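You operate a simulated robot arm through the tools that you are given. There is no shell and no other tool. Be economical: measure what you need, move in short steps, check, and stop when the job is done.

Carry out the task below with a simulated two-armed robot. There is one attempt and no reset: what you move stays moved.

Task
Take the cream card tray from the packing bench top and leave it on the steel plate top. Take the lid off the tub on the packing bench top and lay it down there. Put the grey spool on top of the grey tape pack on the trolley top shelf. Put the numbered steel block labelled "57" from the wooden drawer bench top on the fourth store shelf from the bottom. Stack the numbered cylinder labelled "59" from the wooden drawer bench top on top of the numbered cylinder that says "56". Fetch the green-ended block and set it on the top shelf of the tote rack. Open the cabinet door. Do these in any order. Set down upright: numbered steel block.

It is judged by the outcome, as a careful person would: the job done as asked, and still so three seconds after it is handed in. It fails if anything else is knocked over, pushed out of place, dropped, spilled or broken. Lids that push on must go on centred and level and be pressed home; caps that screw on are set level and turned clockwise until they are tight.

Robot
Two 7-joint arms with fingered hands on one trunk, on a base that drives. Base frame: it is fixed to the floor where the robot stands at the start and does not move with it; the origin is under the middle of the robot, x ahead of it, y to its left, z up; the surface under the hand at the start is at about z = 860. Units: mm, degrees, N and s.
The left shoulder is at the start at [30, 136, 1180], the right one opposite. Places, roughly: cabinet door [-3900, -1300, 1000]; cream card tray [1000, 0, 750]; fourth store shelf [-900, 1200, 1300]; green-ended block (4x9x4 cm) [-600, -3700, 900]; grey spool (5x5x3 cm) [-2900, 1800, 1300]; grey tape pack (19x9x4 cm) [-1300, -800, 800]; numbered cylinder [-250, -3750, 1000]; numbered steel block [-250, -3500, 1000]; steel plate top [-2100, -2300, 900]; top shelf of the tote rack [0, -2900, 1100]; tub [250, -1250, 1000]. Payload 5 kg a hand.
Tool frame (each hand has its own): the origin (TCP) lies between the finger pads and is the grasp point; the fingertips stand 42 mm ahead of it; z points along the fingers, y is the line along which they close. The gripper opens to 208 mm. The gripper's body begins 119 mm behind the TCP. The gripper is a hand of 4 fingers: y runs from the thumb to the fingers, the wrist lies at [0, 0, -332] in the tool frame, and closing takes about 1.5 s.
Orientation is that of the tool frame in the base frame, as a unit quaternion [x, y, z, w]. With the fingers straight down and closing along the base's y, the tool's x points along the base's -x, its y along +y and its z along -z.

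Tools
- The arms move only by the tool drive_tool. It takes "left_motion", "right_motion" or both (then of equal length, played together; a hand with none holds still); each is a list of rows, each a list of 6 numbers: the shift along the base's x, y, z in units of 500 mm (1.0 is 500 mm), then the turn, a rotation vector about the base's x, y, z in units of 90 degrees (1.0 is 90 degrees). In form: [[tx, ty, tz, wx, wy, wz], ...]. A call has 1 to 10 rows; each row is the pose to reach, as a shift and turn from the pose commanded when the call began. "left_claw" and "right_claw" are, for a hand that has rows, the finger opening in mm, from 0 to 208, set as the call begins (left out, the last holds). A call with a number of a shift or a turn outside -1 to 1 is refused whole. A row lasts 0.2 s, in which the tool goes at most 50 mm and 8.6 degrees; a call with a longer step from one row to the next is refused whole, and so is a gripper value outside its range. Where a pose cannot be reached the arm comes as near as it can. A force on the tool above 40 N (or 10 N above the force at the start of the call, whichever is more), or a blocked arm, ends the call early, and 0.2 s more pass. Each finger travels about 72 mm/s and halts on what it meets, pressing with about 26 N; the grip force reading is that of the motor and also rises with nothing between the fingers. The clock runs only during rows and for 0.2 s after the last one: add rows that repeat a pose to give the fingers time. It gives the time, the measured TCP pose, the force on the tool (base axes), the opening and the grip force at its end, in the units of the frame above (readings bear some noise), with the torque about the TCP (base axes, N m) and any sound that the robot's microphone picked up.
- Cameras (640 x 400 px; columns grow to the right, rows downward): "scene" is now at [7.2, 32.5, 1895.2]; the picture's right is [0.51, -0.86, -0.00], its down [-0.80, -0.47, -0.36] and it looks along [0.31, 0.18, -0.93] (base axes); focal length 214 px, centre (320, 200). "left" rides on the left gripper at [-101, 0, -145] in its tool frame; the picture's right is [0.00, -1.00, 0.00], its down [0.82, 0.00, -0.57] and it looks along [0.57, 0.00, 0.82] (tool axes); focal length 261 px, centre (320, 200). "right" rides on the right gripper at [101, 0, -145] in its tool frame; the picture's right is [0.00, 1.00, 0.00], its down [-0.82, 0.00, -0.57] and it looks along [-0.57, 0.00, 0.82] (tool axes); focal length 261 px, centre (320, 200). There is no depth. A picture from a camera that has moved, and an enlarged one, comes with that camera's place and axes in the base frame and with its lens. The place of the scene camera against the robot may be out by one fixed shift of up to 25 mm in any direction.
- grab_frame(camera): a new picture of that camera. The clock stands still meanwhile.
- slide_trunk(by): slides the trunk up (or, below 0, down) by that many mm; the arms and the scene camera ride with it, the base frame stays. It gives what a move gives, with no picture.
- base_move(legs): drives the robot by 1 to 6 legs, each [ahead, left, turn to the left] in mm, mm and degrees, along the robot's own axes; the way and the turn of a leg run together, so that a leg with both is an arc; at most 1500 mm and 180 degrees a leg. The arms and the cameras ride along, it lands a little off, and it stops where it bumps. It gives what a move gives.
- curl_fingers(finger1, finger2, finger3, thumb_bend, hand): sets how far each is bent, from 0 (flat) to 1 (curled in); at 0.3 the hand is open as for a grip, at 0.7 the pads meet at the TCP. One left out holds its place. A second passes; each finger stops where it meets its share of the squeeze, and holds until it gets a number again. A gripper value or a shape takes the hand back. It gives what a move gives, with no picture; readings hold the bend of each and the force on the fingers (four entries, about 0 where the hand has none), thumb and palm.
- set_grasp(shape, hand): the hand has 4 fingers and takes this shape, open, in about a second: jaw (thumb against the fingers, like two jaws); tri (thumb and two fingers); tip (a fingertip pinch); poke (one finger out to press); point (the index stretched); flat (the hand flat); cup (the hand cupped); fist (a fist). The gripper value then closes the fingers along that shape, each until it touches; the sizes above hold for jaw. It gives what a move gives, with no picture.
- aim_head(pan, tilt): turns the head with the scene camera to pan (to the left, within 143 degrees either way) and tilt (down, from -29 to 69), counted from straight ahead of the robot. It gives what a move gives.
- enlarge(camera, box): a new picture of the part [left, top, right, bottom] of that camera's present view, enlarged. The clock stands still meanwhile.
- hand_in(): hands the job in; it is judged then, once.

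Go step by step. Nothing tells you exact positions but the pictures and the camera data: compare them with the known pose of the tool, close in by small moves and look again before you grip or let go. The budget is 186 turns and 158 pictures, counting those below and the enlarged ones. Unless the task says otherwise, let go and move clear before handing in, and close with one line.

The tools are called after "Call:" as name(argument=value, ...) on one line, values as JSON. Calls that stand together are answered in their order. drive_tool: Moves the arms, as the interface text tells. Its arguments: {"type":"object","properties":{"left_motion":{"type":"array"},"left_claw":{"type":"number"},"right_motion":{"type":"array"},"right_claw":{"type":"number"}},"required":[]} The other tools are called the same way: slide_trunk (by) slides the trunk up or down; set_grasp (shape, hand) gives the hand a shape; curl_fingers (finger1, finger2, finger3, thumb_bend, hand) moves the fingers one by one; base_move (legs) drives the base; aim_head (pan, tilt) turns the head that bears the scene camera; grab_frame (camera) takes a picture; enlarge (camera, box) takes an enlarged picture of a part of a camera's view; hand_in () hands the job in.

At the start:

```text
t: 0.0
left_tool_pos: [643.6, -103.4, 1509.0]
left_ee_rot: [0.0, 1.0, 0.0, 0.0]
left_ft_force: [-0.4, 1.1, 0.0]
left_ft_torque: [0.03, 0.03, 0.01]
left_gripper_width: 207.5
left_grip_force: 0.1
left_shape: jaw
left_bend: [0.3, 0.3, 0.3, 0.3]
left_finger forces: [0.0, 0.1, 0.0, 0.0, 0.0, 0.0]
right_tool_pos: [503.4, -557.4, 1552.6]
right_ee_rot: [0.0, 1.0, 0.0, 0.0]
right_ft_force: [0.2, -0.2, -0.1]
right_ft_torque: [-0.02, 0.02, -0.02]
right_gripper_width: 208.0
right_grip_force: 0.0
right_shape: jaw
right_bend: [0.3, 0.3, 0.3, 0.3]
right_finger forces: [0.0, 0.1, 0.0, 0.0, 0.0, 0.0]
trunk travel left (down, up): [-200.0, 290.0]
robot x, y, heading: [0.7, 0.1, -0.2]
head pan, tilt: [30.5, 68.8]
```

scene: 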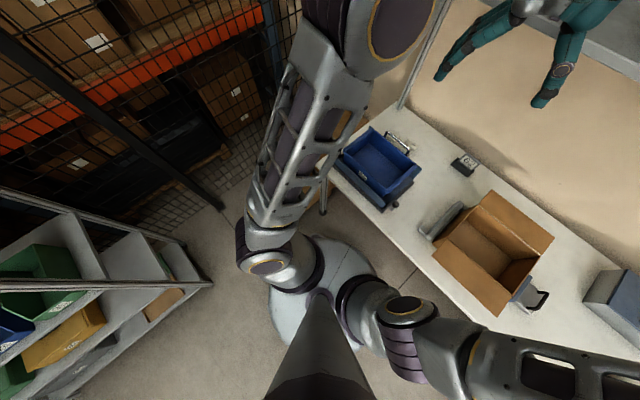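
right: 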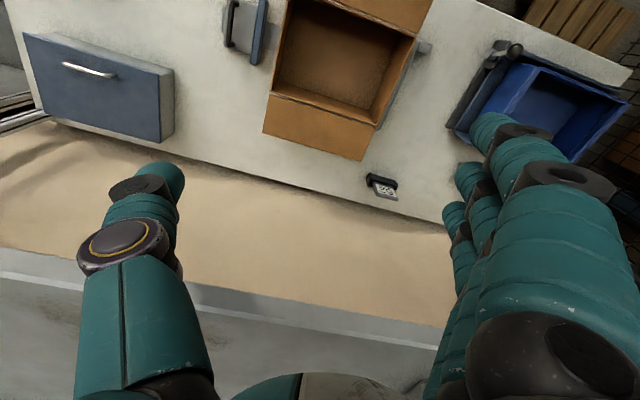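
left: 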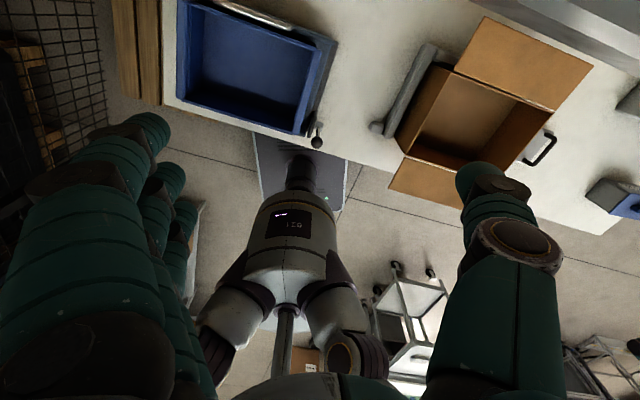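

I see the packing bench ahead with a blue bin, a carton and some boxes. I'll look around with the head camera first.

Call:
aim_head(pan=0, tilt=40)

Call:
grab_frame(camera="scene")

Call:
aim_head(pan=-75, tilt=25)

Call:
grab_frame(camera="scene")

Call:
aim_head(pan=-140, tilt=20)

Call:
grab_frame(camera="scene")

Call:
aim_head(pan=130, tilt=20)

Call:
grab_frame(camera="scene")

```text
t: 0.9
left_tool_pos: [643.8, -102.4, 1510.0]
left_ee_rot: [0.0, 1.0, 0.0, -0.001]
left_ft_force: [-0.4, -0.3, 0.4]
left_ft_torque: [0.0, -0.01, 0.0]
left_gripper_width: 208.1
left_grip_force: 0.1
left_shape: jaw
left_bend: [0.3, 0.3, 0.3, 0.3]
left_finger forces: [0.0, 0.0, 0.0, 0.1, 0.0, 0.0]
right_tool_pos: [504.3, -557.4, 1552.4]
right_ee_rot: [0.0, 1.0, 0.0, 0.0]
right_ft_force: [0.0, 0.2, 0.8]
right_ft_torque: [0.01, -0.03, 0.02]
right_gripper_width: 208.0
right_grip_force: 0.1
right_shape: jaw
right_bend: [0.3, 0.3, 0.3, 0.3]
right_finger forces: [0.1, 0.0, 0.0, 0.1, 0.1, 0.1]
trunk travel left (down, up): [-200.0, 290.0]
robot x, y, heading: [-1.0, -0.1, 0.1]
head pan, tilt: [0.0, 40.0]
```

```text
154 pictures are left
camera scene: at [44.0, 4.3, 1931.2], right [0.0, -1.0, 0.0], down [-0.64, 0.0, -0.77], along [0.77, 0.0, -0.64], focal length 214 px, centre (320, 200)
```

scene: 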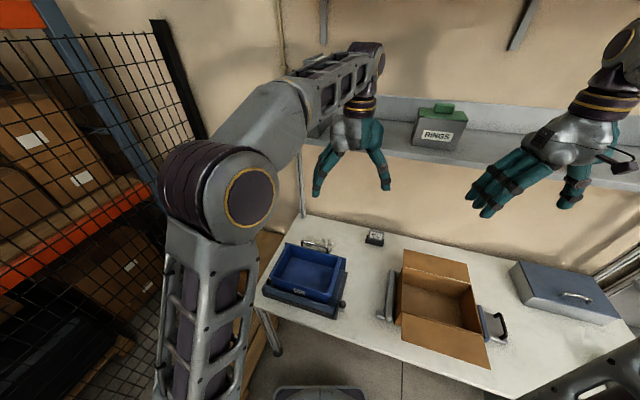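

```text
t: 2.4
left_tool_pos: [643.1, -102.9, 1510.5]
left_ee_rot: [0.0, 1.0, 0.0, 0.001]
left_ft_force: [0.6, -0.2, -0.3]
left_ft_torque: [0.0, -0.03, 0.02]
left_gripper_width: 207.8
left_grip_force: 0.0
left_shape: jaw
left_bend: [0.3, 0.3, 0.3, 0.3]
left_finger forces: [0.0, 0.0, 0.0, 0.0, 0.0, 0.0]
right_tool_pos: [504.2, -558.5, 1552.7]
right_ee_rot: [-0.001, 1.0, -0.001, 0.001]
right_ft_force: [-0.2, -0.5, -0.1]
right_ft_torque: [-0.01, -0.04, -0.01]
right_gripper_width: 207.8
right_grip_force: 0.0
right_shape: jaw
right_bend: [0.3, 0.3, 0.3, 0.3]
right_finger forces: [0.0, 0.0, 0.0, 0.1, 0.0, 0.0]
trunk travel left (down, up): [-200.0, 290.0]
robot x, y, heading: [-1.3, -0.8, -0.2]
head pan, tilt: [-75.0, 25.0]
```

```text
153 pictures are left
camera scene: at [-17.1, -84.8, 1954.6], right [-0.97, -0.26, 0.0], down [-0.11, 0.41, -0.91], along [0.23, -0.88, -0.42], focal length 214 px, centre (320, 200)
```

scene: 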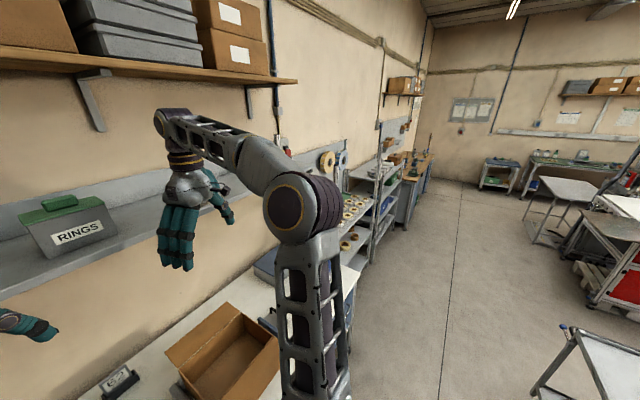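

```text
t: 3.8
left_tool_pos: [643.4, -103.6, 1508.6]
left_ee_rot: [0.0, 1.0, 0.001, 0.0]
left_ft_force: [-0.5, 0.4, 0.1]
left_ft_torque: [0.01, 0.03, -0.04]
left_gripper_width: 207.9
left_grip_force: 0.0
left_shape: jaw
left_bend: [0.3, 0.3, 0.3, 0.3]
left_finger forces: [0.0, 0.0, 0.0, 0.0, 0.0, 0.1]
right_tool_pos: [503.4, -556.8, 1552.9]
right_ee_rot: [0.0, 1.0, 0.001, -0.001]
right_ft_force: [0.0, 0.7, 0.2]
right_ft_torque: [0.0, 0.0, 0.0]
right_gripper_width: 207.5
right_grip_force: 0.0
right_shape: jaw
right_bend: [0.3, 0.3, 0.3, 0.3]
right_finger forces: [0.1, 0.0, 0.1, 0.0, 0.0, 0.0]
trunk travel left (down, up): [-200.0, 290.0]
robot x, y, heading: [-1.2, -0.8, -0.2]
head pan, tilt: [-140.0, 20.0]
```

```text
152 pictures are left
camera scene: at [-112.3, -55.8, 1962.7], right [-0.64, 0.77, 0.0], down [0.26, 0.22, -0.94], along [-0.72, -0.6, -0.34], focal length 214 px, centre (320, 200)
```

scene: 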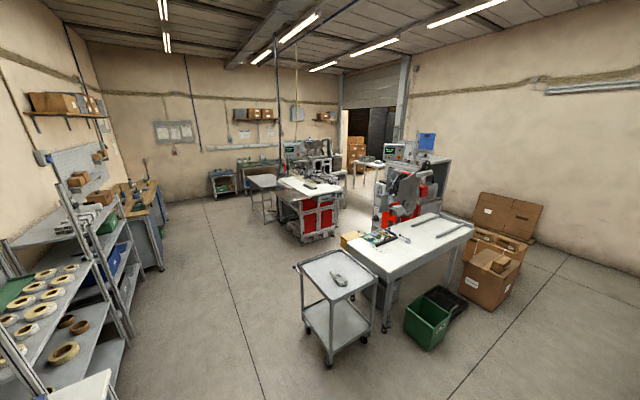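

```text
t: 7.5
left_tool_pos: [643.8, -102.8, 1511.0]
left_ee_rot: [-0.001, 1.0, 0.0, 0.0]
left_ft_force: [0.2, 0.4, 0.6]
left_ft_torque: [-0.02, -0.01, 0.01]
left_gripper_width: 207.8
left_grip_force: 0.1
left_shape: jaw
left_bend: [0.3, 0.3, 0.3, 0.3]
left_finger forces: [0.0, 0.1, 0.0, 0.0, 0.0, 0.0]
right_tool_pos: [504.0, -558.9, 1552.6]
right_ee_rot: [0.0, 1.0, 0.0, 0.0]
right_ft_force: [0.7, 0.1, 0.0]
right_ft_torque: [0.02, -0.03, 0.01]
right_gripper_width: 207.6
right_grip_force: 0.1
right_shape: jaw
right_bend: [0.3, 0.3, 0.3, 0.3]
right_finger forces: [0.1, 0.1, 0.1, 0.0, 0.0, 0.1]
trunk travel left (down, up): [-200.0, 290.0]
robot x, y, heading: [3.6, 0.7, -0.1]
head pan, tilt: [130.0, 20.0]
```

```text
151 pictures are left
camera scene: at [-100.8, 75.5, 1962.8], right [0.77, 0.64, 0.0], down [0.22, -0.26, -0.94], along [-0.6, 0.72, -0.34], focal length 214 px, centre (320, 200)
```

scene: 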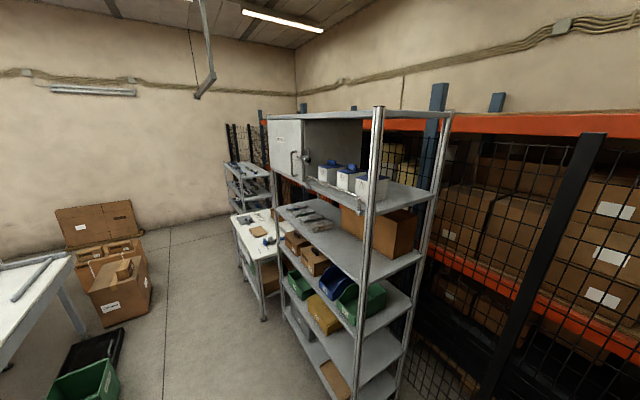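

Getting a better look at the packing bench next, where I need the cream tray and the tub.

Call:
aim_head(pan=0, tilt=45)

Call:
enlarge(camera="scene", box=[240, 150, 440, 275])

Call:
aim_head(pan=-50, tilt=45)

Call:
grab_frame(camera="scene")

```text
t: 9.6
left_tool_pos: [643.9, -103.2, 1510.1]
left_ee_rot: [0.0, 1.0, 0.001, 0.001]
left_ft_force: [-0.2, 0.4, -0.3]
left_ft_torque: [0.01, -0.05, 0.0]
left_gripper_width: 207.8
left_grip_force: 0.1
left_shape: jaw
left_bend: [0.3, 0.3, 0.3, 0.3]
left_finger forces: [0.1, 0.1, 0.0, 0.0, 0.0, 0.1]
right_tool_pos: [502.9, -556.8, 1552.2]
right_ee_rot: [-0.001, 1.0, 0.0, -0.001]
right_ft_force: [0.4, -0.4, 0.3]
right_ft_torque: [0.03, -0.01, -0.04]
right_gripper_width: 207.7
right_grip_force: 0.0
right_shape: jaw
right_bend: [0.3, 0.3, 0.3, 0.3]
right_finger forces: [0.1, 0.0, 0.0, 0.0, 0.1, 0.0]
trunk travel left (down, up): [-200.0, 290.0]
robot x, y, heading: [1.1, 1.5, 0.1]
head pan, tilt: [0.0, 45.0]
```

```text
3.20 times, centred on (340, 212) of scene
camera zoom: at [40.3, 4.2, 1924.0], right [0.0, -1.0, 0.0], down [-0.71, 0.0, -0.71], along [0.71, 0.0, -0.71], focal length 686 px, centre (256, 160)
```

zoom: 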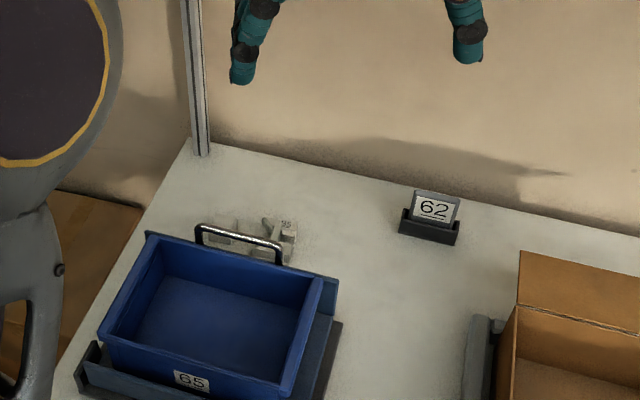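

```text
t: 10.8
left_tool_pos: [644.1, -103.5, 1510.1]
left_ee_rot: [0.0, 1.0, 0.0, 0.0]
left_ft_force: [0.3, 0.7, 0.0]
left_ft_torque: [0.03, -0.03, -0.01]
left_gripper_width: 207.9
left_grip_force: 0.1
left_shape: jaw
left_bend: [0.3, 0.3, 0.3, 0.3]
left_finger forces: [0.0, 0.0, 0.0, 0.0, 0.0, 0.0]
right_tool_pos: [503.0, -557.7, 1552.3]
right_ee_rot: [0.001, 1.0, 0.001, 0.0]
right_ft_force: [-0.7, 0.0, -0.7]
right_ft_torque: [-0.03, -0.02, 0.03]
right_gripper_width: 207.9
right_grip_force: 0.1
right_shape: jaw
right_bend: [0.3, 0.3, 0.3, 0.3]
right_finger forces: [0.0, 0.1, 0.1, 0.0, 0.0, 0.1]
trunk travel left (down, up): [-200.0, 290.0]
robot x, y, heading: [-0.7, 1.7, 0.0]
head pan, tilt: [-50.0, 45.0]
```

```text
149 pictures are left
camera scene: at [11.3, -58.1, 1924.0], right [-0.77, -0.64, 0.0], down [-0.46, 0.54, -0.71], along [0.45, -0.54, -0.71], focal length 214 px, centre (320, 200)
```

scene: 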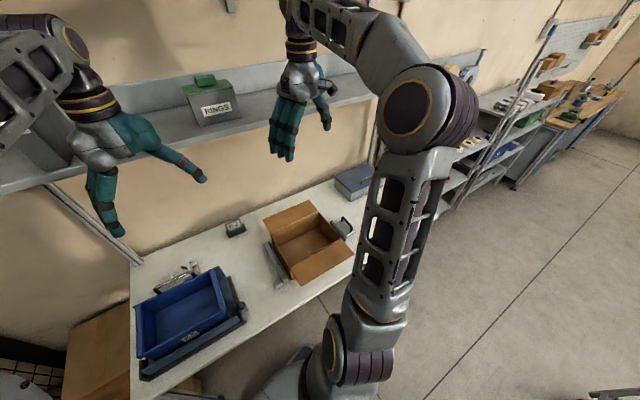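

There's a pale item behind the blue bin, possibly the cream tray. I'll enlarge both hand camera views to check.

Call:
enlarge(camera="right", box=[0, 0, 280, 175])

Call:
enlarge(camera="left", box=[160, 0, 360, 125])

Call:
enlarge(camera="scene", box=[150, 240, 246, 300])

```text
2.29 times, centred on (140, 88) of right
camera zoom: at [402.9, -557.3, 1698.7], right [0.0, 1.0, 0.0], down [0.82, 0.0, 0.57], along [0.57, 0.0, -0.82], focal length 596 px, centre (731, 457)
```

zoom: 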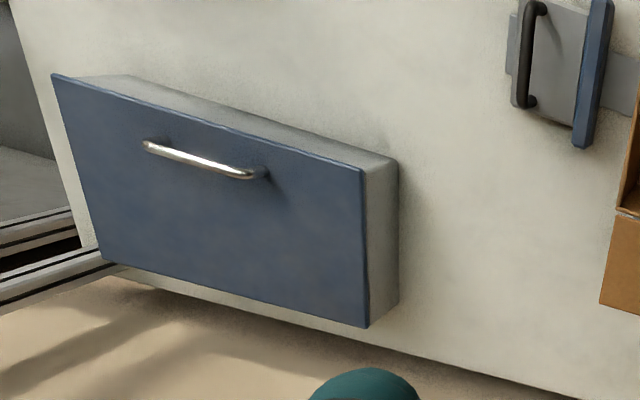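

```text
3.20 times, centred on (260, 62) of left
camera zoom: at [743.9, -103.1, 1653.8], right [0.0, -1.0, 0.0], down [-0.82, 0.0, 0.57], along [-0.57, 0.0, -0.82], focal length 834 px, centre (512, 640)
```

zoom: 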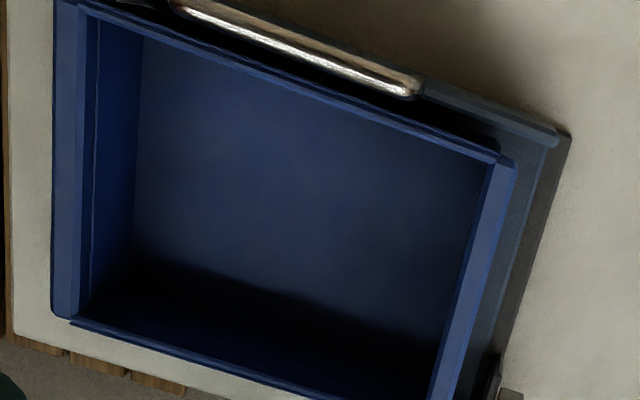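

```text
6.67 times, centred on (198, 270) of scene
camera zoom: at [11.3, -58.1, 1924.0], right [-0.77, -0.64, 0.0], down [-0.46, 0.54, -0.71], along [0.45, -0.54, -0.71], focal length 1430 px, centre (1133, -267)
```

zoom: 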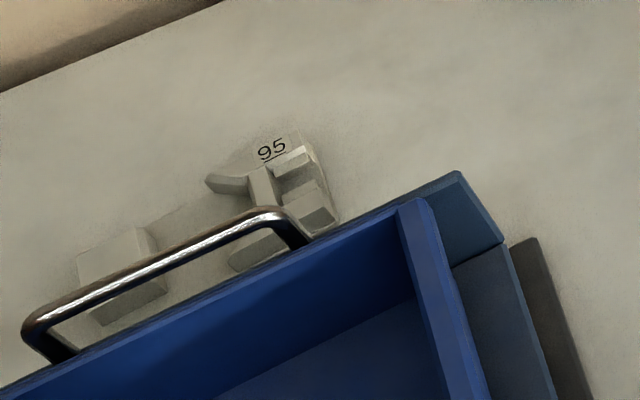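

The bench is turned about 16° relative to me. I'll back off a little and square up to it to measure the bench, shelf and items.

Call:
base_move(legs=[[-350, 0, -16]])

Call:
aim_head(pan=0, tilt=25)

Call:
grab_frame(camera="scene")

Call:
aim_head(pan=-45, tilt=30)

Call:
grab_frame(camera="scene")

```text
t: 13.1
left_tool_pos: [244.5, -227.9, 1510.0]
left_ee_rot: [0.139, 0.99, 0.0, 0.0]
left_ft_force: [-0.4, -0.4, -0.2]
left_ft_torque: [0.0, -0.09, -0.02]
left_gripper_width: 207.7
left_grip_force: 0.0
left_shape: jaw
left_bend: [0.3, 0.3, 0.3, 0.3]
left_finger forces: [0.0, 0.0, 0.0, 0.0, 0.0, 0.0]
right_tool_pos: [-15.5, -625.8, 1553.6]
right_ee_rot: [0.139, 0.99, 0.0, 0.0]
right_ft_force: [-0.5, -0.5, -0.3]
right_ft_torque: [0.02, -0.07, -0.02]
right_gripper_width: 208.1
right_grip_force: 0.0
right_shape: jaw
right_bend: [0.3, 0.3, 0.3, 0.3]
right_finger forces: [0.0, 0.0, 0.0, 0.1, 0.1, 0.1]
trunk travel left (down, up): [-200.0, 290.0]
robot x, y, heading: [-348.3, 46.7, -16.0]
head pan, tilt: [-50.0, 45.0]
```

```text
t: 14.3
left_tool_pos: [244.6, -227.6, 1510.0]
left_ee_rot: [0.139, 0.99, 0.0, 0.0]
left_ft_force: [-0.1, 0.4, 0.0]
left_ft_torque: [-0.04, 0.0, -0.01]
left_gripper_width: 207.8
left_grip_force: 0.0
left_shape: jaw
left_bend: [0.3, 0.3, 0.3, 0.3]
left_finger forces: [0.1, 0.0, 0.0, 0.0, 0.0, 0.0]
right_tool_pos: [-15.5, -627.5, 1553.4]
right_ee_rot: [0.139, 0.99, 0.0, 0.0]
right_ft_force: [0.0, -0.8, 0.6]
right_ft_torque: [0.02, -0.02, 0.0]
right_gripper_width: 207.6
right_grip_force: 0.0
right_shape: jaw
right_bend: [0.3, 0.3, 0.3, 0.3]
right_finger forces: [0.0, 0.1, 0.0, 0.1, 0.1, 0.0]
trunk travel left (down, up): [-200.0, 290.0]
robot x, y, heading: [-344.8, 47.8, -16.2]
head pan, tilt: [0.0, 25.0]
```

```text
145 pictures are left
camera scene: at [-297.4, 35.4, 1954.6], right [-0.28, -0.96, 0.0], down [-0.41, 0.12, -0.91], along [0.87, -0.25, -0.42], focal length 214 px, centre (320, 200)
```

scene: 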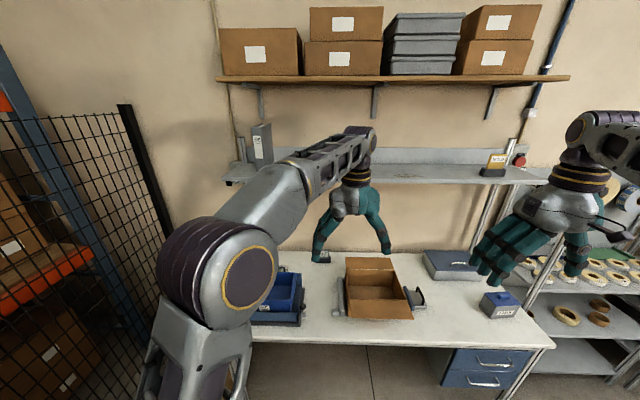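

```text
t: 15.4
left_tool_pos: [245.1, -228.2, 1509.1]
left_ee_rot: [0.139, 0.99, -0.001, 0.0]
left_ft_force: [-0.5, 0.6, 0.6]
left_ft_torque: [-0.02, 0.0, 0.02]
left_gripper_width: 207.7
left_grip_force: 0.0
left_shape: jaw
left_bend: [0.3, 0.3, 0.3, 0.3]
left_finger forces: [0.1, 0.0, 0.0, 0.0, 0.0, 0.0]
right_tool_pos: [-14.8, -627.4, 1551.7]
right_ee_rot: [0.139, 0.99, 0.0, 0.0]
right_ft_force: [0.6, -0.3, 0.0]
right_ft_torque: [0.01, 0.01, 0.0]
right_gripper_width: 207.7
right_grip_force: 0.1
right_shape: jaw
right_bend: [0.3, 0.3, 0.3, 0.3]
right_finger forces: [0.0, 0.0, 0.1, 0.1, 0.0, 0.1]
trunk travel left (down, up): [-200.0, 290.0]
robot x, y, heading: [-347.6, 50.7, -15.9]
head pan, tilt: [-45.0, 30.0]
```

```text
144 pictures are left
camera scene: at [-341.6, -18.4, 1946.7], right [-0.87, -0.49, 0.0], down [-0.24, 0.44, -0.87], along [0.42, -0.76, -0.5], focal length 214 px, centre (320, 200)
```

scene: 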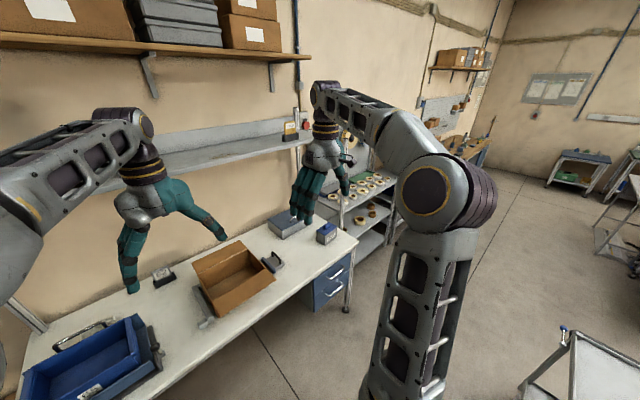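

The small blue-lidded tub stands at the right end of the bench. I'll enlarge it, then drive over.

Call:
enlarge(camera="scene", box=[262, 200, 358, 260])

Call:
base_move(legs=[[0, -900, 0], [220, 0, 0]])

Call:
aim_head(pan=-10, tilt=55)

Call:
grab_frame(camera="scene")

```text
6.67 times, centred on (310, 230) of scene
camera zoom: at [-341.6, -18.4, 1946.7], right [-0.87, -0.49, 0.0], down [-0.24, 0.44, -0.87], along [0.42, -0.76, -0.5], focal length 1430 px, centre (387, 0)
```

zoom: 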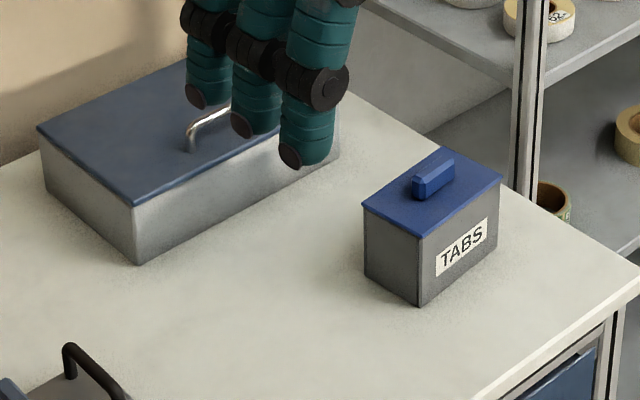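

```text
t: 21.4
left_tool_pos: [214.6, -1139.6, 1509.4]
left_ee_rot: [0.138, 0.99, 0.0, 0.0]
left_ft_force: [0.7, -0.4, 0.3]
left_ft_torque: [0.02, 0.1, 0.01]
left_gripper_width: 207.8
left_grip_force: 0.2
left_shape: jaw
left_bend: [0.3, 0.3, 0.3, 0.3]
left_finger forces: [0.0, 0.1, 0.0, 0.1, 0.0, 0.0]
right_tool_pos: [-44.3, -1538.4, 1552.7]
right_ee_rot: [0.139, 0.99, 0.0, 0.0]
right_ft_force: [-0.1, -0.1, -0.7]
right_ft_torque: [0.01, 0.1, 0.02]
right_gripper_width: 207.7
right_grip_force: 0.1
right_shape: jaw
right_bend: [0.3, 0.3, 0.3, 0.3]
right_finger forces: [0.0, 0.0, 0.0, 0.0, 0.0, 0.0]
trunk travel left (down, up): [-200.0, 290.0]
robot x, y, heading: [-377.0, -865.5, -16.0]
head pan, tilt: [-45.0, 30.0]
```

```text
t: 22.4
left_tool_pos: [212.8, -1140.0, 1509.2]
left_ee_rot: [0.138, 0.99, -0.001, 0.0]
left_ft_force: [0.1, 0.2, -0.4]
left_ft_torque: [0.01, 0.01, 0.02]
left_gripper_width: 207.8
left_grip_force: 0.0
left_shape: jaw
left_bend: [0.3, 0.3, 0.3, 0.3]
left_finger forces: [0.0, 0.0, 0.0, 0.0, 0.0, 0.0]
right_tool_pos: [-45.7, -1539.6, 1553.6]
right_ee_rot: [0.138, 0.99, 0.0, 0.0]
right_ft_force: [-0.3, 1.0, -0.3]
right_ft_torque: [0.05, 0.02, -0.04]
right_gripper_width: 208.2
right_grip_force: 0.2
right_shape: jaw
right_bend: [0.3, 0.3, 0.3, 0.3]
right_finger forces: [0.1, 0.0, 0.0, 0.0, 0.0, 0.1]
trunk travel left (down, up): [-200.0, 290.0]
robot x, y, heading: [-378.8, -866.0, -16.0]
head pan, tilt: [-10.0, 55.0]
```

```text
142 pictures are left
camera scene: at [-352.2, -884.1, 1910.7], right [-0.44, -0.9, 0.0], down [-0.74, 0.36, -0.57], along [0.52, -0.25, -0.82], focal length 214 px, centre (320, 200)
```

scene: 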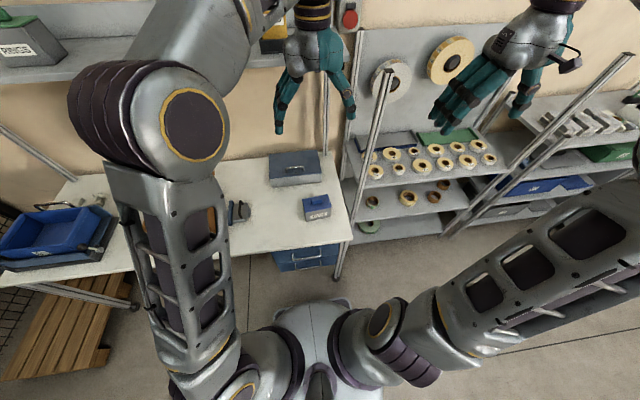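

The left hand is nearly above the tub already; I'll look through its camera.

Call:
grab_frame(camera="left")

Call:
enlarge(camera="scene", box=[265, 145, 361, 235])

```text
141 pictures are left
camera left: at [310.1, -1168.3, 1653.8], right [-0.27, -0.96, 0.0], down [-0.79, 0.22, 0.57], along [-0.55, 0.15, -0.82], focal length 261 px, centre (320, 200)
```

left: 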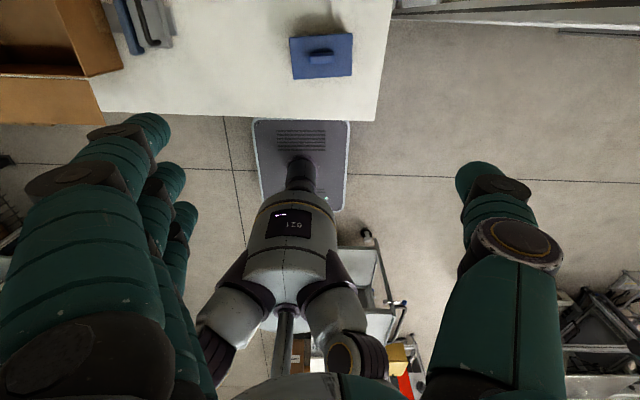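

```text
4.44 times, centred on (313, 190) of scene
camera zoom: at [-352.2, -884.1, 1910.7], right [-0.44, -0.9, 0.0], down [-0.74, 0.36, -0.57], along [0.52, -0.25, -0.82], focal length 953 px, centre (351, 244)
```

zoom: 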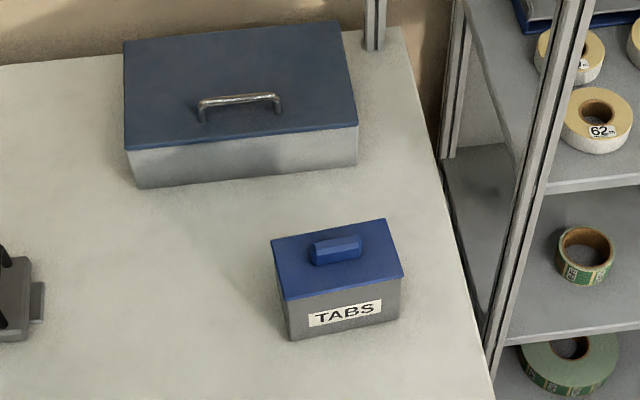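

Knob is at about (242,-1153). I'll turn the left hand so the fingers close across the knob, while descending.

Call:
drive_tool(left_motion=[[0.006, -0.0026, -0.06, 0, 0, -0.095], [0.012, -0.005, -0.12, 0, 0, -0.19], [0.018, -0.008, -0.18, 0, 0, -0.285], [0.024, -0.01, -0.24, 0, 0, -0.38], [0.03, -0.013, -0.3, 0, 0, -0.475], [0.036, -0.016, -0.36, 0, 0, -0.57], [0.042, -0.018, -0.42, 0, 0, -0.665], [0.048, -0.021, -0.48, 0, 0, -0.76], [0.054, -0.023, -0.54, 0, 0, -0.855], [0.058, -0.026, -0.6, 0, 0, -0.95]], left_claw=110)

Call:
grab_frame(camera="left")

```text
t: 24.6
left_tool_pos: [244.7, -1155.0, 1210.2]
left_ee_rot: [0.775, 0.632, 0.0, 0.0]
left_ft_force: [0.8, 0.1, 0.3]
left_ft_torque: [0.04, 0.08, 0.01]
left_gripper_width: 110.8
left_grip_force: 0.1
left_shape: jaw
left_bend: [0.72, 0.72, 0.72, 0.7]
left_finger forces: [0.0, 0.0, 0.0, 0.1, 0.0, 0.1]
right_tool_pos: [-44.6, -1540.3, 1552.3]
right_ee_rot: [0.139, 0.99, 0.0, 0.0]
right_ft_force: [0.7, -0.5, 0.2]
right_ft_torque: [0.02, 0.06, 0.02]
right_gripper_width: 207.9
right_grip_force: 0.0
right_shape: jaw
right_bend: [0.3, 0.3, 0.3, 0.3]
right_finger forces: [0.1, 0.1, 0.0, 0.0, 0.0, 0.1]
trunk travel left (down, up): [-200.0, 290.0]
robot x, y, heading: [-378.1, -863.8, -15.8]
head pan, tilt: [-10.0, 55.0]
```

```text
139 pictures are left
camera left: at [223.0, -1254.1, 1353.6], right [-0.98, 0.2, 0.0], down [0.16, 0.8, 0.57], along [0.11, 0.56, -0.82], focal length 261 px, centre (320, 200)
```

left: 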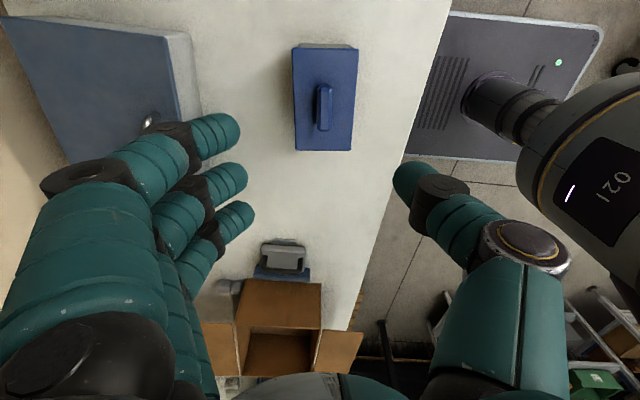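

Well aligned. Descend closer with a narrower opening, then look.

Call:
drive_tool(left_motion=[[-0.008, 0.003, -0.08, 0, 0, -0.01], [-0.016, 0.006, -0.16, 0, 0, -0.015], [-0.016, 0.006, -0.24, 0, 0, -0.015], [-0.016, 0.006, -0.32, 0, 0, -0.015], [-0.016, 0.006, -0.34, 0, 0, -0.015]], left_claw=60)

Call:
grab_frame(camera="left")

Call:
enlarge(camera="scene", box=[265, 145, 361, 235])

```text
t: 25.8
left_tool_pos: [234.3, -1149.6, 1038.6]
left_ee_rot: [0.782, 0.624, 0.0, 0.0]
left_ft_force: [0.5, 0.3, 0.8]
left_ft_torque: [-0.02, 0.0, -0.01]
left_gripper_width: 60.0
left_grip_force: 0.1
left_shape: jaw
left_bend: [0.73, 0.73, 0.73, 0.7]
left_finger forces: [0.1, 0.0, 0.0, 0.0, 0.0, 0.0]
right_tool_pos: [-46.9, -1538.0, 1553.9]
right_ee_rot: [0.138, 0.99, -0.001, -0.001]
right_ft_force: [0.2, 0.0, -0.2]
right_ft_torque: [-0.05, -0.03, 0.0]
right_gripper_width: 207.9
right_grip_force: 0.0
right_shape: jaw
right_bend: [0.3, 0.3, 0.3, 0.3]
right_finger forces: [0.1, 0.0, 0.0, 0.0, 0.1, 0.0]
trunk travel left (down, up): [-200.0, 290.0]
robot x, y, heading: [-374.3, -866.0, -15.8]
head pan, tilt: [-10.0, 55.0]
```

```text
138 pictures are left
camera left: at [211.2, -1249.3, 1183.8], right [-0.98, 0.22, 0.0], down [0.18, 0.8, 0.57], along [0.12, 0.56, -0.82], focal length 261 px, centre (320, 200)
```

left: 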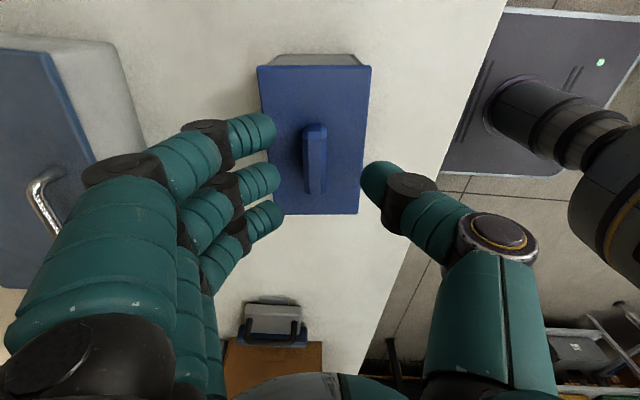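

```text
4.44 times, centred on (313, 190) of scene
camera zoom: at [-352.9, -883.4, 1910.7], right [-0.44, -0.9, 0.0], down [-0.74, 0.36, -0.57], along [0.52, -0.25, -0.82], focal length 953 px, centre (351, 244)
```

zoom: 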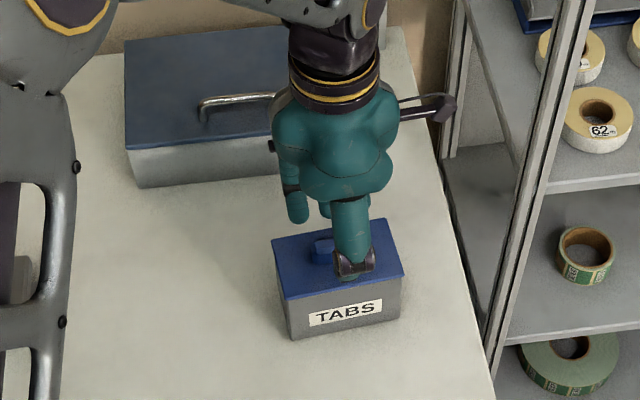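

Centred. Lower until the fingertips flank the knob, then close.

Call:
drive_tool(left_motion=[[0.004, 0.004, -0.03, 0, 0, 0], [0.006, 0.006, -0.055, 0, 0, 0], [0.006, 0.006, -0.07, 0, 0, 0], [0.006, 0.006, -0.07, 0, 0, 0]])

Call:
grab_frame(camera="left")

```text
t: 26.8
left_tool_pos: [239.8, -1146.4, 1008.5]
left_ee_rot: [0.781, 0.625, 0.001, 0.003]
left_ft_force: [5.9, 4.3, 36.5]
left_ft_torque: [0.0, -1.66, 0.2]
left_gripper_width: 61.5
left_grip_force: 0.0
left_shape: jaw
left_bend: [0.74, 0.74, 0.74, 0.7]
left_finger forces: [11.0, 12.0, 12.9, 0.1, 0.0, 0.0]
right_tool_pos: [-46.7, -1538.4, 1554.0]
right_ee_rot: [0.139, 0.99, 0.0, 0.001]
right_ft_force: [0.1, 0.1, 0.1]
right_ft_torque: [0.0, 0.02, 0.0]
right_gripper_width: 207.8
right_grip_force: 0.1
right_shape: jaw
right_bend: [0.3, 0.3, 0.3, 0.3]
right_finger forces: [0.1, 0.1, 0.0, 0.0, 0.1, 0.0]
trunk travel left (down, up): [-200.0, 290.0]
robot x, y, heading: [-377.9, -863.8, -16.0]
head pan, tilt: [-10.0, 55.0]
```

```text
136 pictures are left
camera left: at [215.9, -1245.8, 1152.1], right [-0.98, 0.22, -0.01], down [0.17, 0.8, 0.57], along [0.13, 0.56, -0.82], focal length 261 px, centre (320, 200)
```

left: 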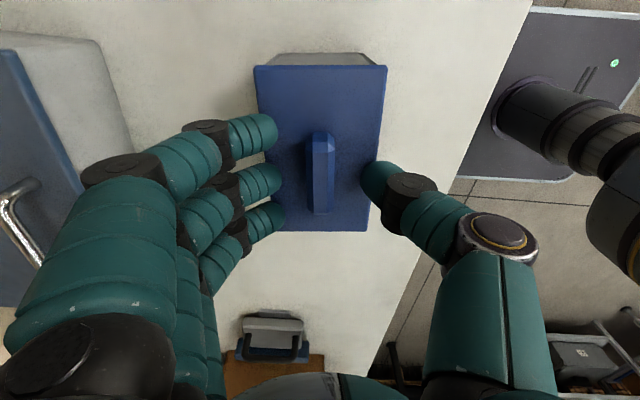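

Fingertips touch the lid; I'll raise a few mm and close on the knob.

Call:
drive_tool(left_motion=[[0, 0, 0.01, 0, 0, 0], [0, 0, 0.01, 0, 0, 0], [0, 0, 0.01, 0, 0, 0], [0, 0, 0.01, 0, 0, 0], [0, 0, 0.01, 0, 0, 0], [0, 0, 0.01, 0, 0, 0], [0, 0, 0.01, 0, 0, 0]], left_claw=0)

Call:
grab_frame(camera="left")

```text
t: 28.4
left_tool_pos: [236.8, -1148.3, 1008.4]
left_ee_rot: [0.782, 0.624, 0.001, 0.0]
left_ft_force: [0.0, -0.3, -0.8]
left_ft_torque: [-0.07, 0.01, -0.01]
left_gripper_width: 33.6
left_grip_force: 25.9
left_shape: jaw
left_bend: [0.74, 0.74, 0.74, 0.7]
left_finger forces: [10.7, 11.7, 2.6, 0.0, 22.2, 0.1]
right_tool_pos: [-44.6, -1539.8, 1553.0]
right_ee_rot: [0.138, 0.99, 0.0, 0.0]
right_ft_force: [0.6, 0.4, -0.6]
right_ft_torque: [-0.03, -0.03, 0.0]
right_gripper_width: 207.7
right_grip_force: 0.1
right_shape: jaw
right_bend: [0.3, 0.3, 0.3, 0.3]
right_finger forces: [0.0, 0.0, 0.1, 0.0, 0.0, 0.0]
trunk travel left (down, up): [-200.0, 290.0]
robot x, y, heading: [-377.7, -866.8, -15.9]
head pan, tilt: [-10.0, 55.0]
```

```text
135 pictures are left
camera left: at [215.4, -1246.4, 1153.3], right [-0.98, 0.22, 0.0], down [0.18, 0.8, 0.57], along [0.12, 0.56, -0.82], focal length 261 px, centre (320, 200)
```

left: 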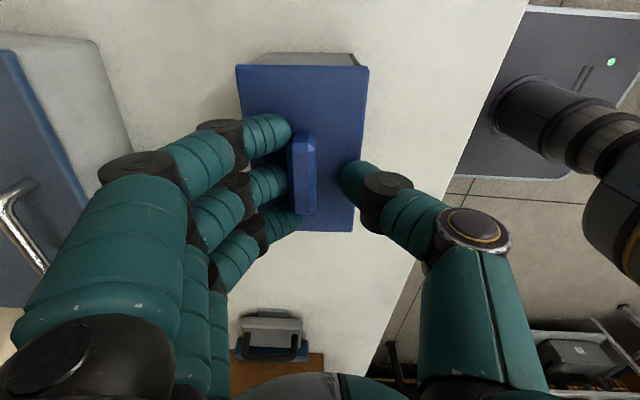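

Grip force reads firm. I'll lift slowly and see whether just the lid comes along.

Call:
drive_tool(left_motion=[[0, 0, 0.02, 0, 0, 0], [0, 0, 0.04, 0, 0, 0], [0, 0, 0.06, 0, 0, 0], [0, 0, 0.08, 0, 0, 0], [0, 0, 0.08, 0, 0, 0]])

Call:
grab_frame(camera="left")

Call:
enlarge(camera="scene", box=[265, 145, 361, 235])

```text
t: 29.6
left_tool_pos: [236.1, -1148.3, 1047.9]
left_ee_rot: [0.782, 0.623, -0.001, 0.0]
left_ft_force: [-0.1, -0.6, -1.6]
left_ft_torque: [0.02, 0.07, 0.05]
left_gripper_width: 33.0
left_grip_force: 25.7
left_shape: jaw
left_bend: [0.73, 0.73, 0.74, 0.7]
left_finger forces: [8.2, 12.1, 2.9, 0.0, 19.3, 0.0]
right_tool_pos: [-44.9, -1540.1, 1551.5]
right_ee_rot: [0.139, 0.99, 0.0, -0.001]
right_ft_force: [0.0, -0.2, -0.7]
right_ft_torque: [0.0, 0.05, 0.0]
right_gripper_width: 207.8
right_grip_force: 0.1
right_shape: jaw
right_bend: [0.3, 0.3, 0.3, 0.3]
right_finger forces: [0.0, 0.0, 0.1, 0.0, 0.0, 0.0]
trunk travel left (down, up): [-200.0, 290.0]
robot x, y, heading: [-373.6, -865.1, -16.0]
head pan, tilt: [-10.0, 55.0]
```

```text
134 pictures are left
camera left: at [215.3, -1246.9, 1193.4], right [-0.98, 0.22, 0.0], down [0.18, 0.8, 0.57], along [0.12, 0.56, -0.82], focal length 261 px, centre (320, 200)
```

left: 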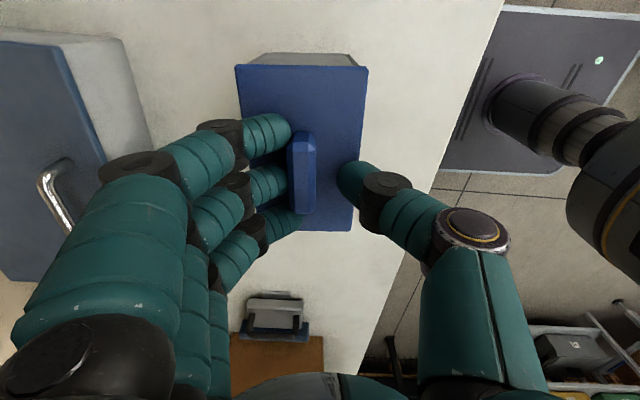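

```text
4.44 times, centred on (313, 190) of scene
camera zoom: at [-351.7, -884.3, 1910.6], right [-0.44, -0.9, 0.0], down [-0.74, 0.36, -0.57], along [0.52, -0.25, -0.82], focal length 953 px, centre (351, 244)
```

zoom: 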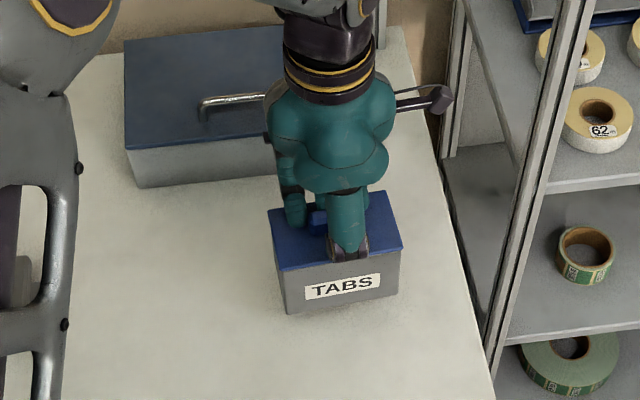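

The lid is tight: the whole tub came up with it. I'll set it back down where it was and hold the tub with the right hand while pulling the lid.

Call:
drive_tool(left_motion=[[-0.012, 0.003, 0, 0, 0, 0], [-0.024, 0.007, -0.02, 0, 0, 0], [-0.024, 0.007, -0.045, 0, 0, 0], [-0.024, 0.007, -0.065, 0, 0, 0], [-0.024, 0.007, -0.078, 0, 0, 0], [-0.024, 0.007, -0.082, 0, 0, 0]])

Call:
enlarge(camera="scene", box=[265, 145, 361, 235])

```text
t: 31.0
left_tool_pos: [226.7, -1144.5, 1007.9]
left_ee_rot: [0.782, 0.623, 0.001, 0.0]
left_ft_force: [-0.1, 1.3, -0.3]
left_ft_torque: [-0.1, -0.14, 0.04]
left_gripper_width: 33.2
left_grip_force: 26.2
left_shape: jaw
left_bend: [0.73, 0.73, 0.74, 0.7]
left_finger forces: [9.4, 12.9, 2.9, 0.1, 19.2, 0.0]
right_tool_pos: [-45.6, -1539.8, 1553.3]
right_ee_rot: [0.139, 0.99, 0.001, -0.001]
right_ft_force: [-0.8, 0.5, -0.3]
right_ft_torque: [-0.02, 0.01, 0.03]
right_gripper_width: 207.6
right_grip_force: 0.0
right_shape: jaw
right_bend: [0.3, 0.3, 0.3, 0.3]
right_finger forces: [0.0, 0.1, 0.0, 0.0, 0.1, 0.1]
trunk travel left (down, up): [-200.0, 290.0]
robot x, y, heading: [-378.6, -864.1, -15.9]
head pan, tilt: [-10.0, 55.0]
```

```text
4.44 times, centred on (313, 190) of scene
camera zoom: at [-352.4, -883.9, 1910.7], right [-0.44, -0.9, 0.0], down [-0.74, 0.36, -0.57], along [0.52, -0.25, -0.82], focal length 953 px, centre (351, 244)
```

zoom: 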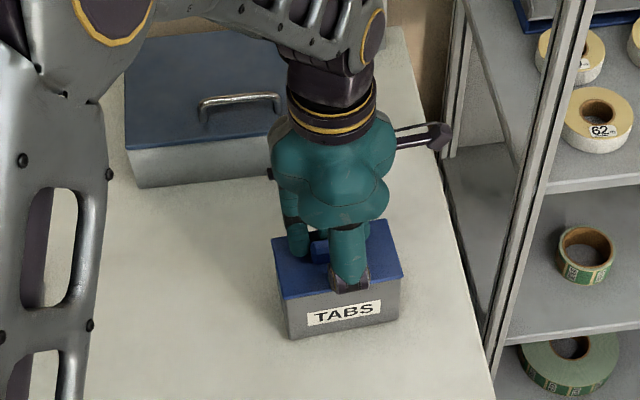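

Tub is back in its place. I'll bring the right hand in, pitched forward, to hold the tub's body from the front.

Call:
drive_tool(right_motion=[[0.009, 0.051, -0.08, -0.018, -0.064, 0], [0.019, 0.102, -0.161, -0.037, -0.128, 0], [0.028, 0.153, -0.242, -0.055, -0.192, 0], [0.038, 0.204, -0.322, -0.074, -0.256, 0], [0.047, 0.255, -0.403, -0.092, -0.32, 0], [0.056, 0.306, -0.484, -0.11, -0.385, 0], [0.066, 0.357, -0.564, -0.129, -0.449, 0], [0.075, 0.408, -0.645, -0.147, -0.513, 0], [0.085, 0.459, -0.725, -0.166, -0.577, 0], [0.094, 0.51, -0.806, -0.184, -0.641, 0]], right_claw=200)

Call:
grab_frame(camera="scene")

Call:
grab_frame(camera="right")

```text
t: 33.4
left_tool_pos: [227.2, -1141.8, 1008.4]
left_ee_rot: [0.781, 0.624, -0.001, 0.001]
left_ft_force: [1.8, 1.5, -0.2]
left_ft_torque: [-0.27, 0.18, 0.02]
left_gripper_width: 33.0
left_grip_force: 25.8
left_shape: jaw
left_bend: [0.73, 0.73, 0.74, 0.7]
left_finger forces: [10.1, 12.9, 3.0, 0.1, 19.5, 0.0]
right_tool_pos: [88.0, -1434.3, 1193.5]
right_ee_rot: [0.127, 0.835, -0.08, 0.53]
right_ft_force: [-0.7, 0.9, 0.4]
right_ft_torque: [-0.11, -0.06, -0.18]
right_gripper_width: 200.1
right_grip_force: 0.0
right_shape: jaw
right_bend: [0.28, 0.28, 0.28, 0.27]
right_finger forces: [0.0, 0.0, 0.1, 0.1, 0.0, 0.0]
right hand out of reach, approached as far as the arm can: row 7, 8, 9, 10
trunk travel left (down, up): [-200.0, 290.0]
robot x, y, heading: [-376.1, -865.0, -15.7]
head pan, tilt: [-10.0, 55.0]
stopped in row 10 (right hand): the arm was blocked; the commanded pose is now the measured one
```

```text
131 pictures are left
camera scene: at [-351.0, -882.2, 1910.7], right [-0.44, -0.9, 0.0], down [-0.74, 0.36, -0.57], along [0.52, -0.25, -0.82], focal length 214 px, centre (320, 200)
```

scene: 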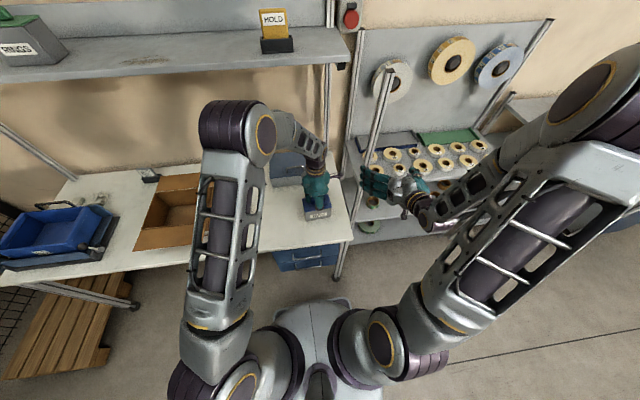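

```text
130 pictures are left
camera right: at [-78.1, -1380.9, 1164.6], right [0.3, 0.95, 0.01], down [-0.16, 0.05, 0.99], along [0.94, -0.3, 0.17], focal length 261 px, centre (320, 200)
```

right: 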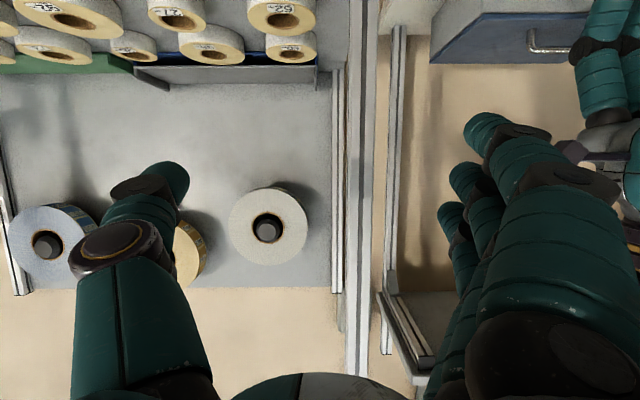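

The pitched right hand needs more distance from my body. I'll release the lid, lift, then back the base off so both hands can reach the tub comfortably.

Call:
drive_tool(left_motion=[[0, 0, 0, 0, 0, 0], [0, 0, 0, 0, 0, 0], [0, 0, 0, 0, 0, 0], [0, 0, 0.04, 0, 0, 0], [0, 0, 0.12, 0, 0, 0], [0, 0, 0.2, 0, 0, 0], [0, 0, 0.28, 0, 0, 0], [0, 0, 0.36, 0, 0, 0]], left_claw=80, right_motion=[[-0.02, 0, 0.05, 0, 0, 0], [-0.04, 0, 0.1, 0, 0, 0], [-0.06, 0, 0.15, 0, 0, 0], [-0.06, 0, 0.15, 0, 0, 0], [-0.06, 0, 0.15, 0, 0, 0], [-0.06, 0, 0.15, 0, 0, 0], [-0.06, 0, 0.15, 0, 0, 0], [-0.06, 0, 0.15, 0, 0, 0]])

Call:
base_move(legs=[[-180, 0, 0], [0, -104, 3]])

Call:
grab_frame(camera="scene")

```text
t: 35.2
left_tool_pos: [223.8, -1142.9, 1188.8]
left_ee_rot: [0.782, 0.623, -0.001, 0.0]
left_ft_force: [-1.3, 0.3, 0.3]
left_ft_torque: [-0.04, -0.08, -0.01]
left_gripper_width: 79.3
left_grip_force: 0.1
left_shape: jaw
left_bend: [0.74, 0.74, 0.74, 0.7]
left_finger forces: [0.0, 0.0, 0.1, 0.0, 0.0, 0.0]
right_tool_pos: [60.4, -1442.6, 1269.7]
right_ee_rot: [0.127, 0.836, -0.079, 0.529]
right_ft_force: [-0.4, -0.1, 0.5]
right_ft_torque: [-0.01, -0.04, -0.04]
right_gripper_width: 200.2
right_grip_force: 0.1
right_shape: jaw
right_bend: [0.28, 0.28, 0.28, 0.27]
right_finger forces: [0.0, 0.0, 0.0, 0.0, 0.0, 0.0]
right hand out of reach, approached as far as the arm can: row 1, 2, 3, 4, 5, 6, 7, 8
trunk travel left (down, up): [-200.0, 290.0]
robot x, y, heading: [-378.5, -864.9, -16.0]
head pan, tilt: [-10.0, 55.0]
```

```text
t: 37.4
left_tool_pos: [39.1, -1166.2, 1187.4]
left_ee_rot: [0.765, 0.644, 0.0, -0.001]
left_ft_force: [0.6, -1.2, -0.7]
left_ft_torque: [0.15, -0.03, 0.0]
left_gripper_width: 79.3
left_grip_force: 0.0
left_shape: jaw
left_bend: [0.74, 0.74, 0.74, 0.7]
left_finger forces: [0.0, 0.0, 0.0, 0.0, 0.0, 0.0]
right_tool_pos: [-108.7, -1474.4, 1268.7]
right_ee_rot: [0.107, 0.838, -0.065, 0.531]
right_ft_force: [-0.3, -0.7, -0.2]
right_ft_torque: [0.01, -0.04, 0.1]
right_gripper_width: 200.0
right_grip_force: 0.1
right_shape: jaw
right_bend: [0.28, 0.28, 0.28, 0.27]
right_finger forces: [0.0, 0.0, 0.0, 0.1, 0.0, 0.0]
trunk travel left (down, up): [-200.0, 290.0]
robot x, y, heading: [-578.6, -919.8, -12.9]
head pan, tilt: [-10.0, 55.0]
```

```text
129 pictures are left
camera scene: at [-550.5, -936.6, 1910.6], right [-0.39, -0.92, 0.0], down [-0.75, 0.32, -0.57], along [0.53, -0.22, -0.82], focal length 214 px, centre (320, 200)
```

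scene: 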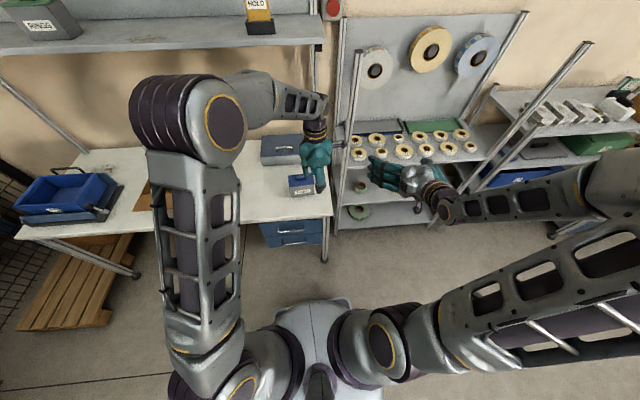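

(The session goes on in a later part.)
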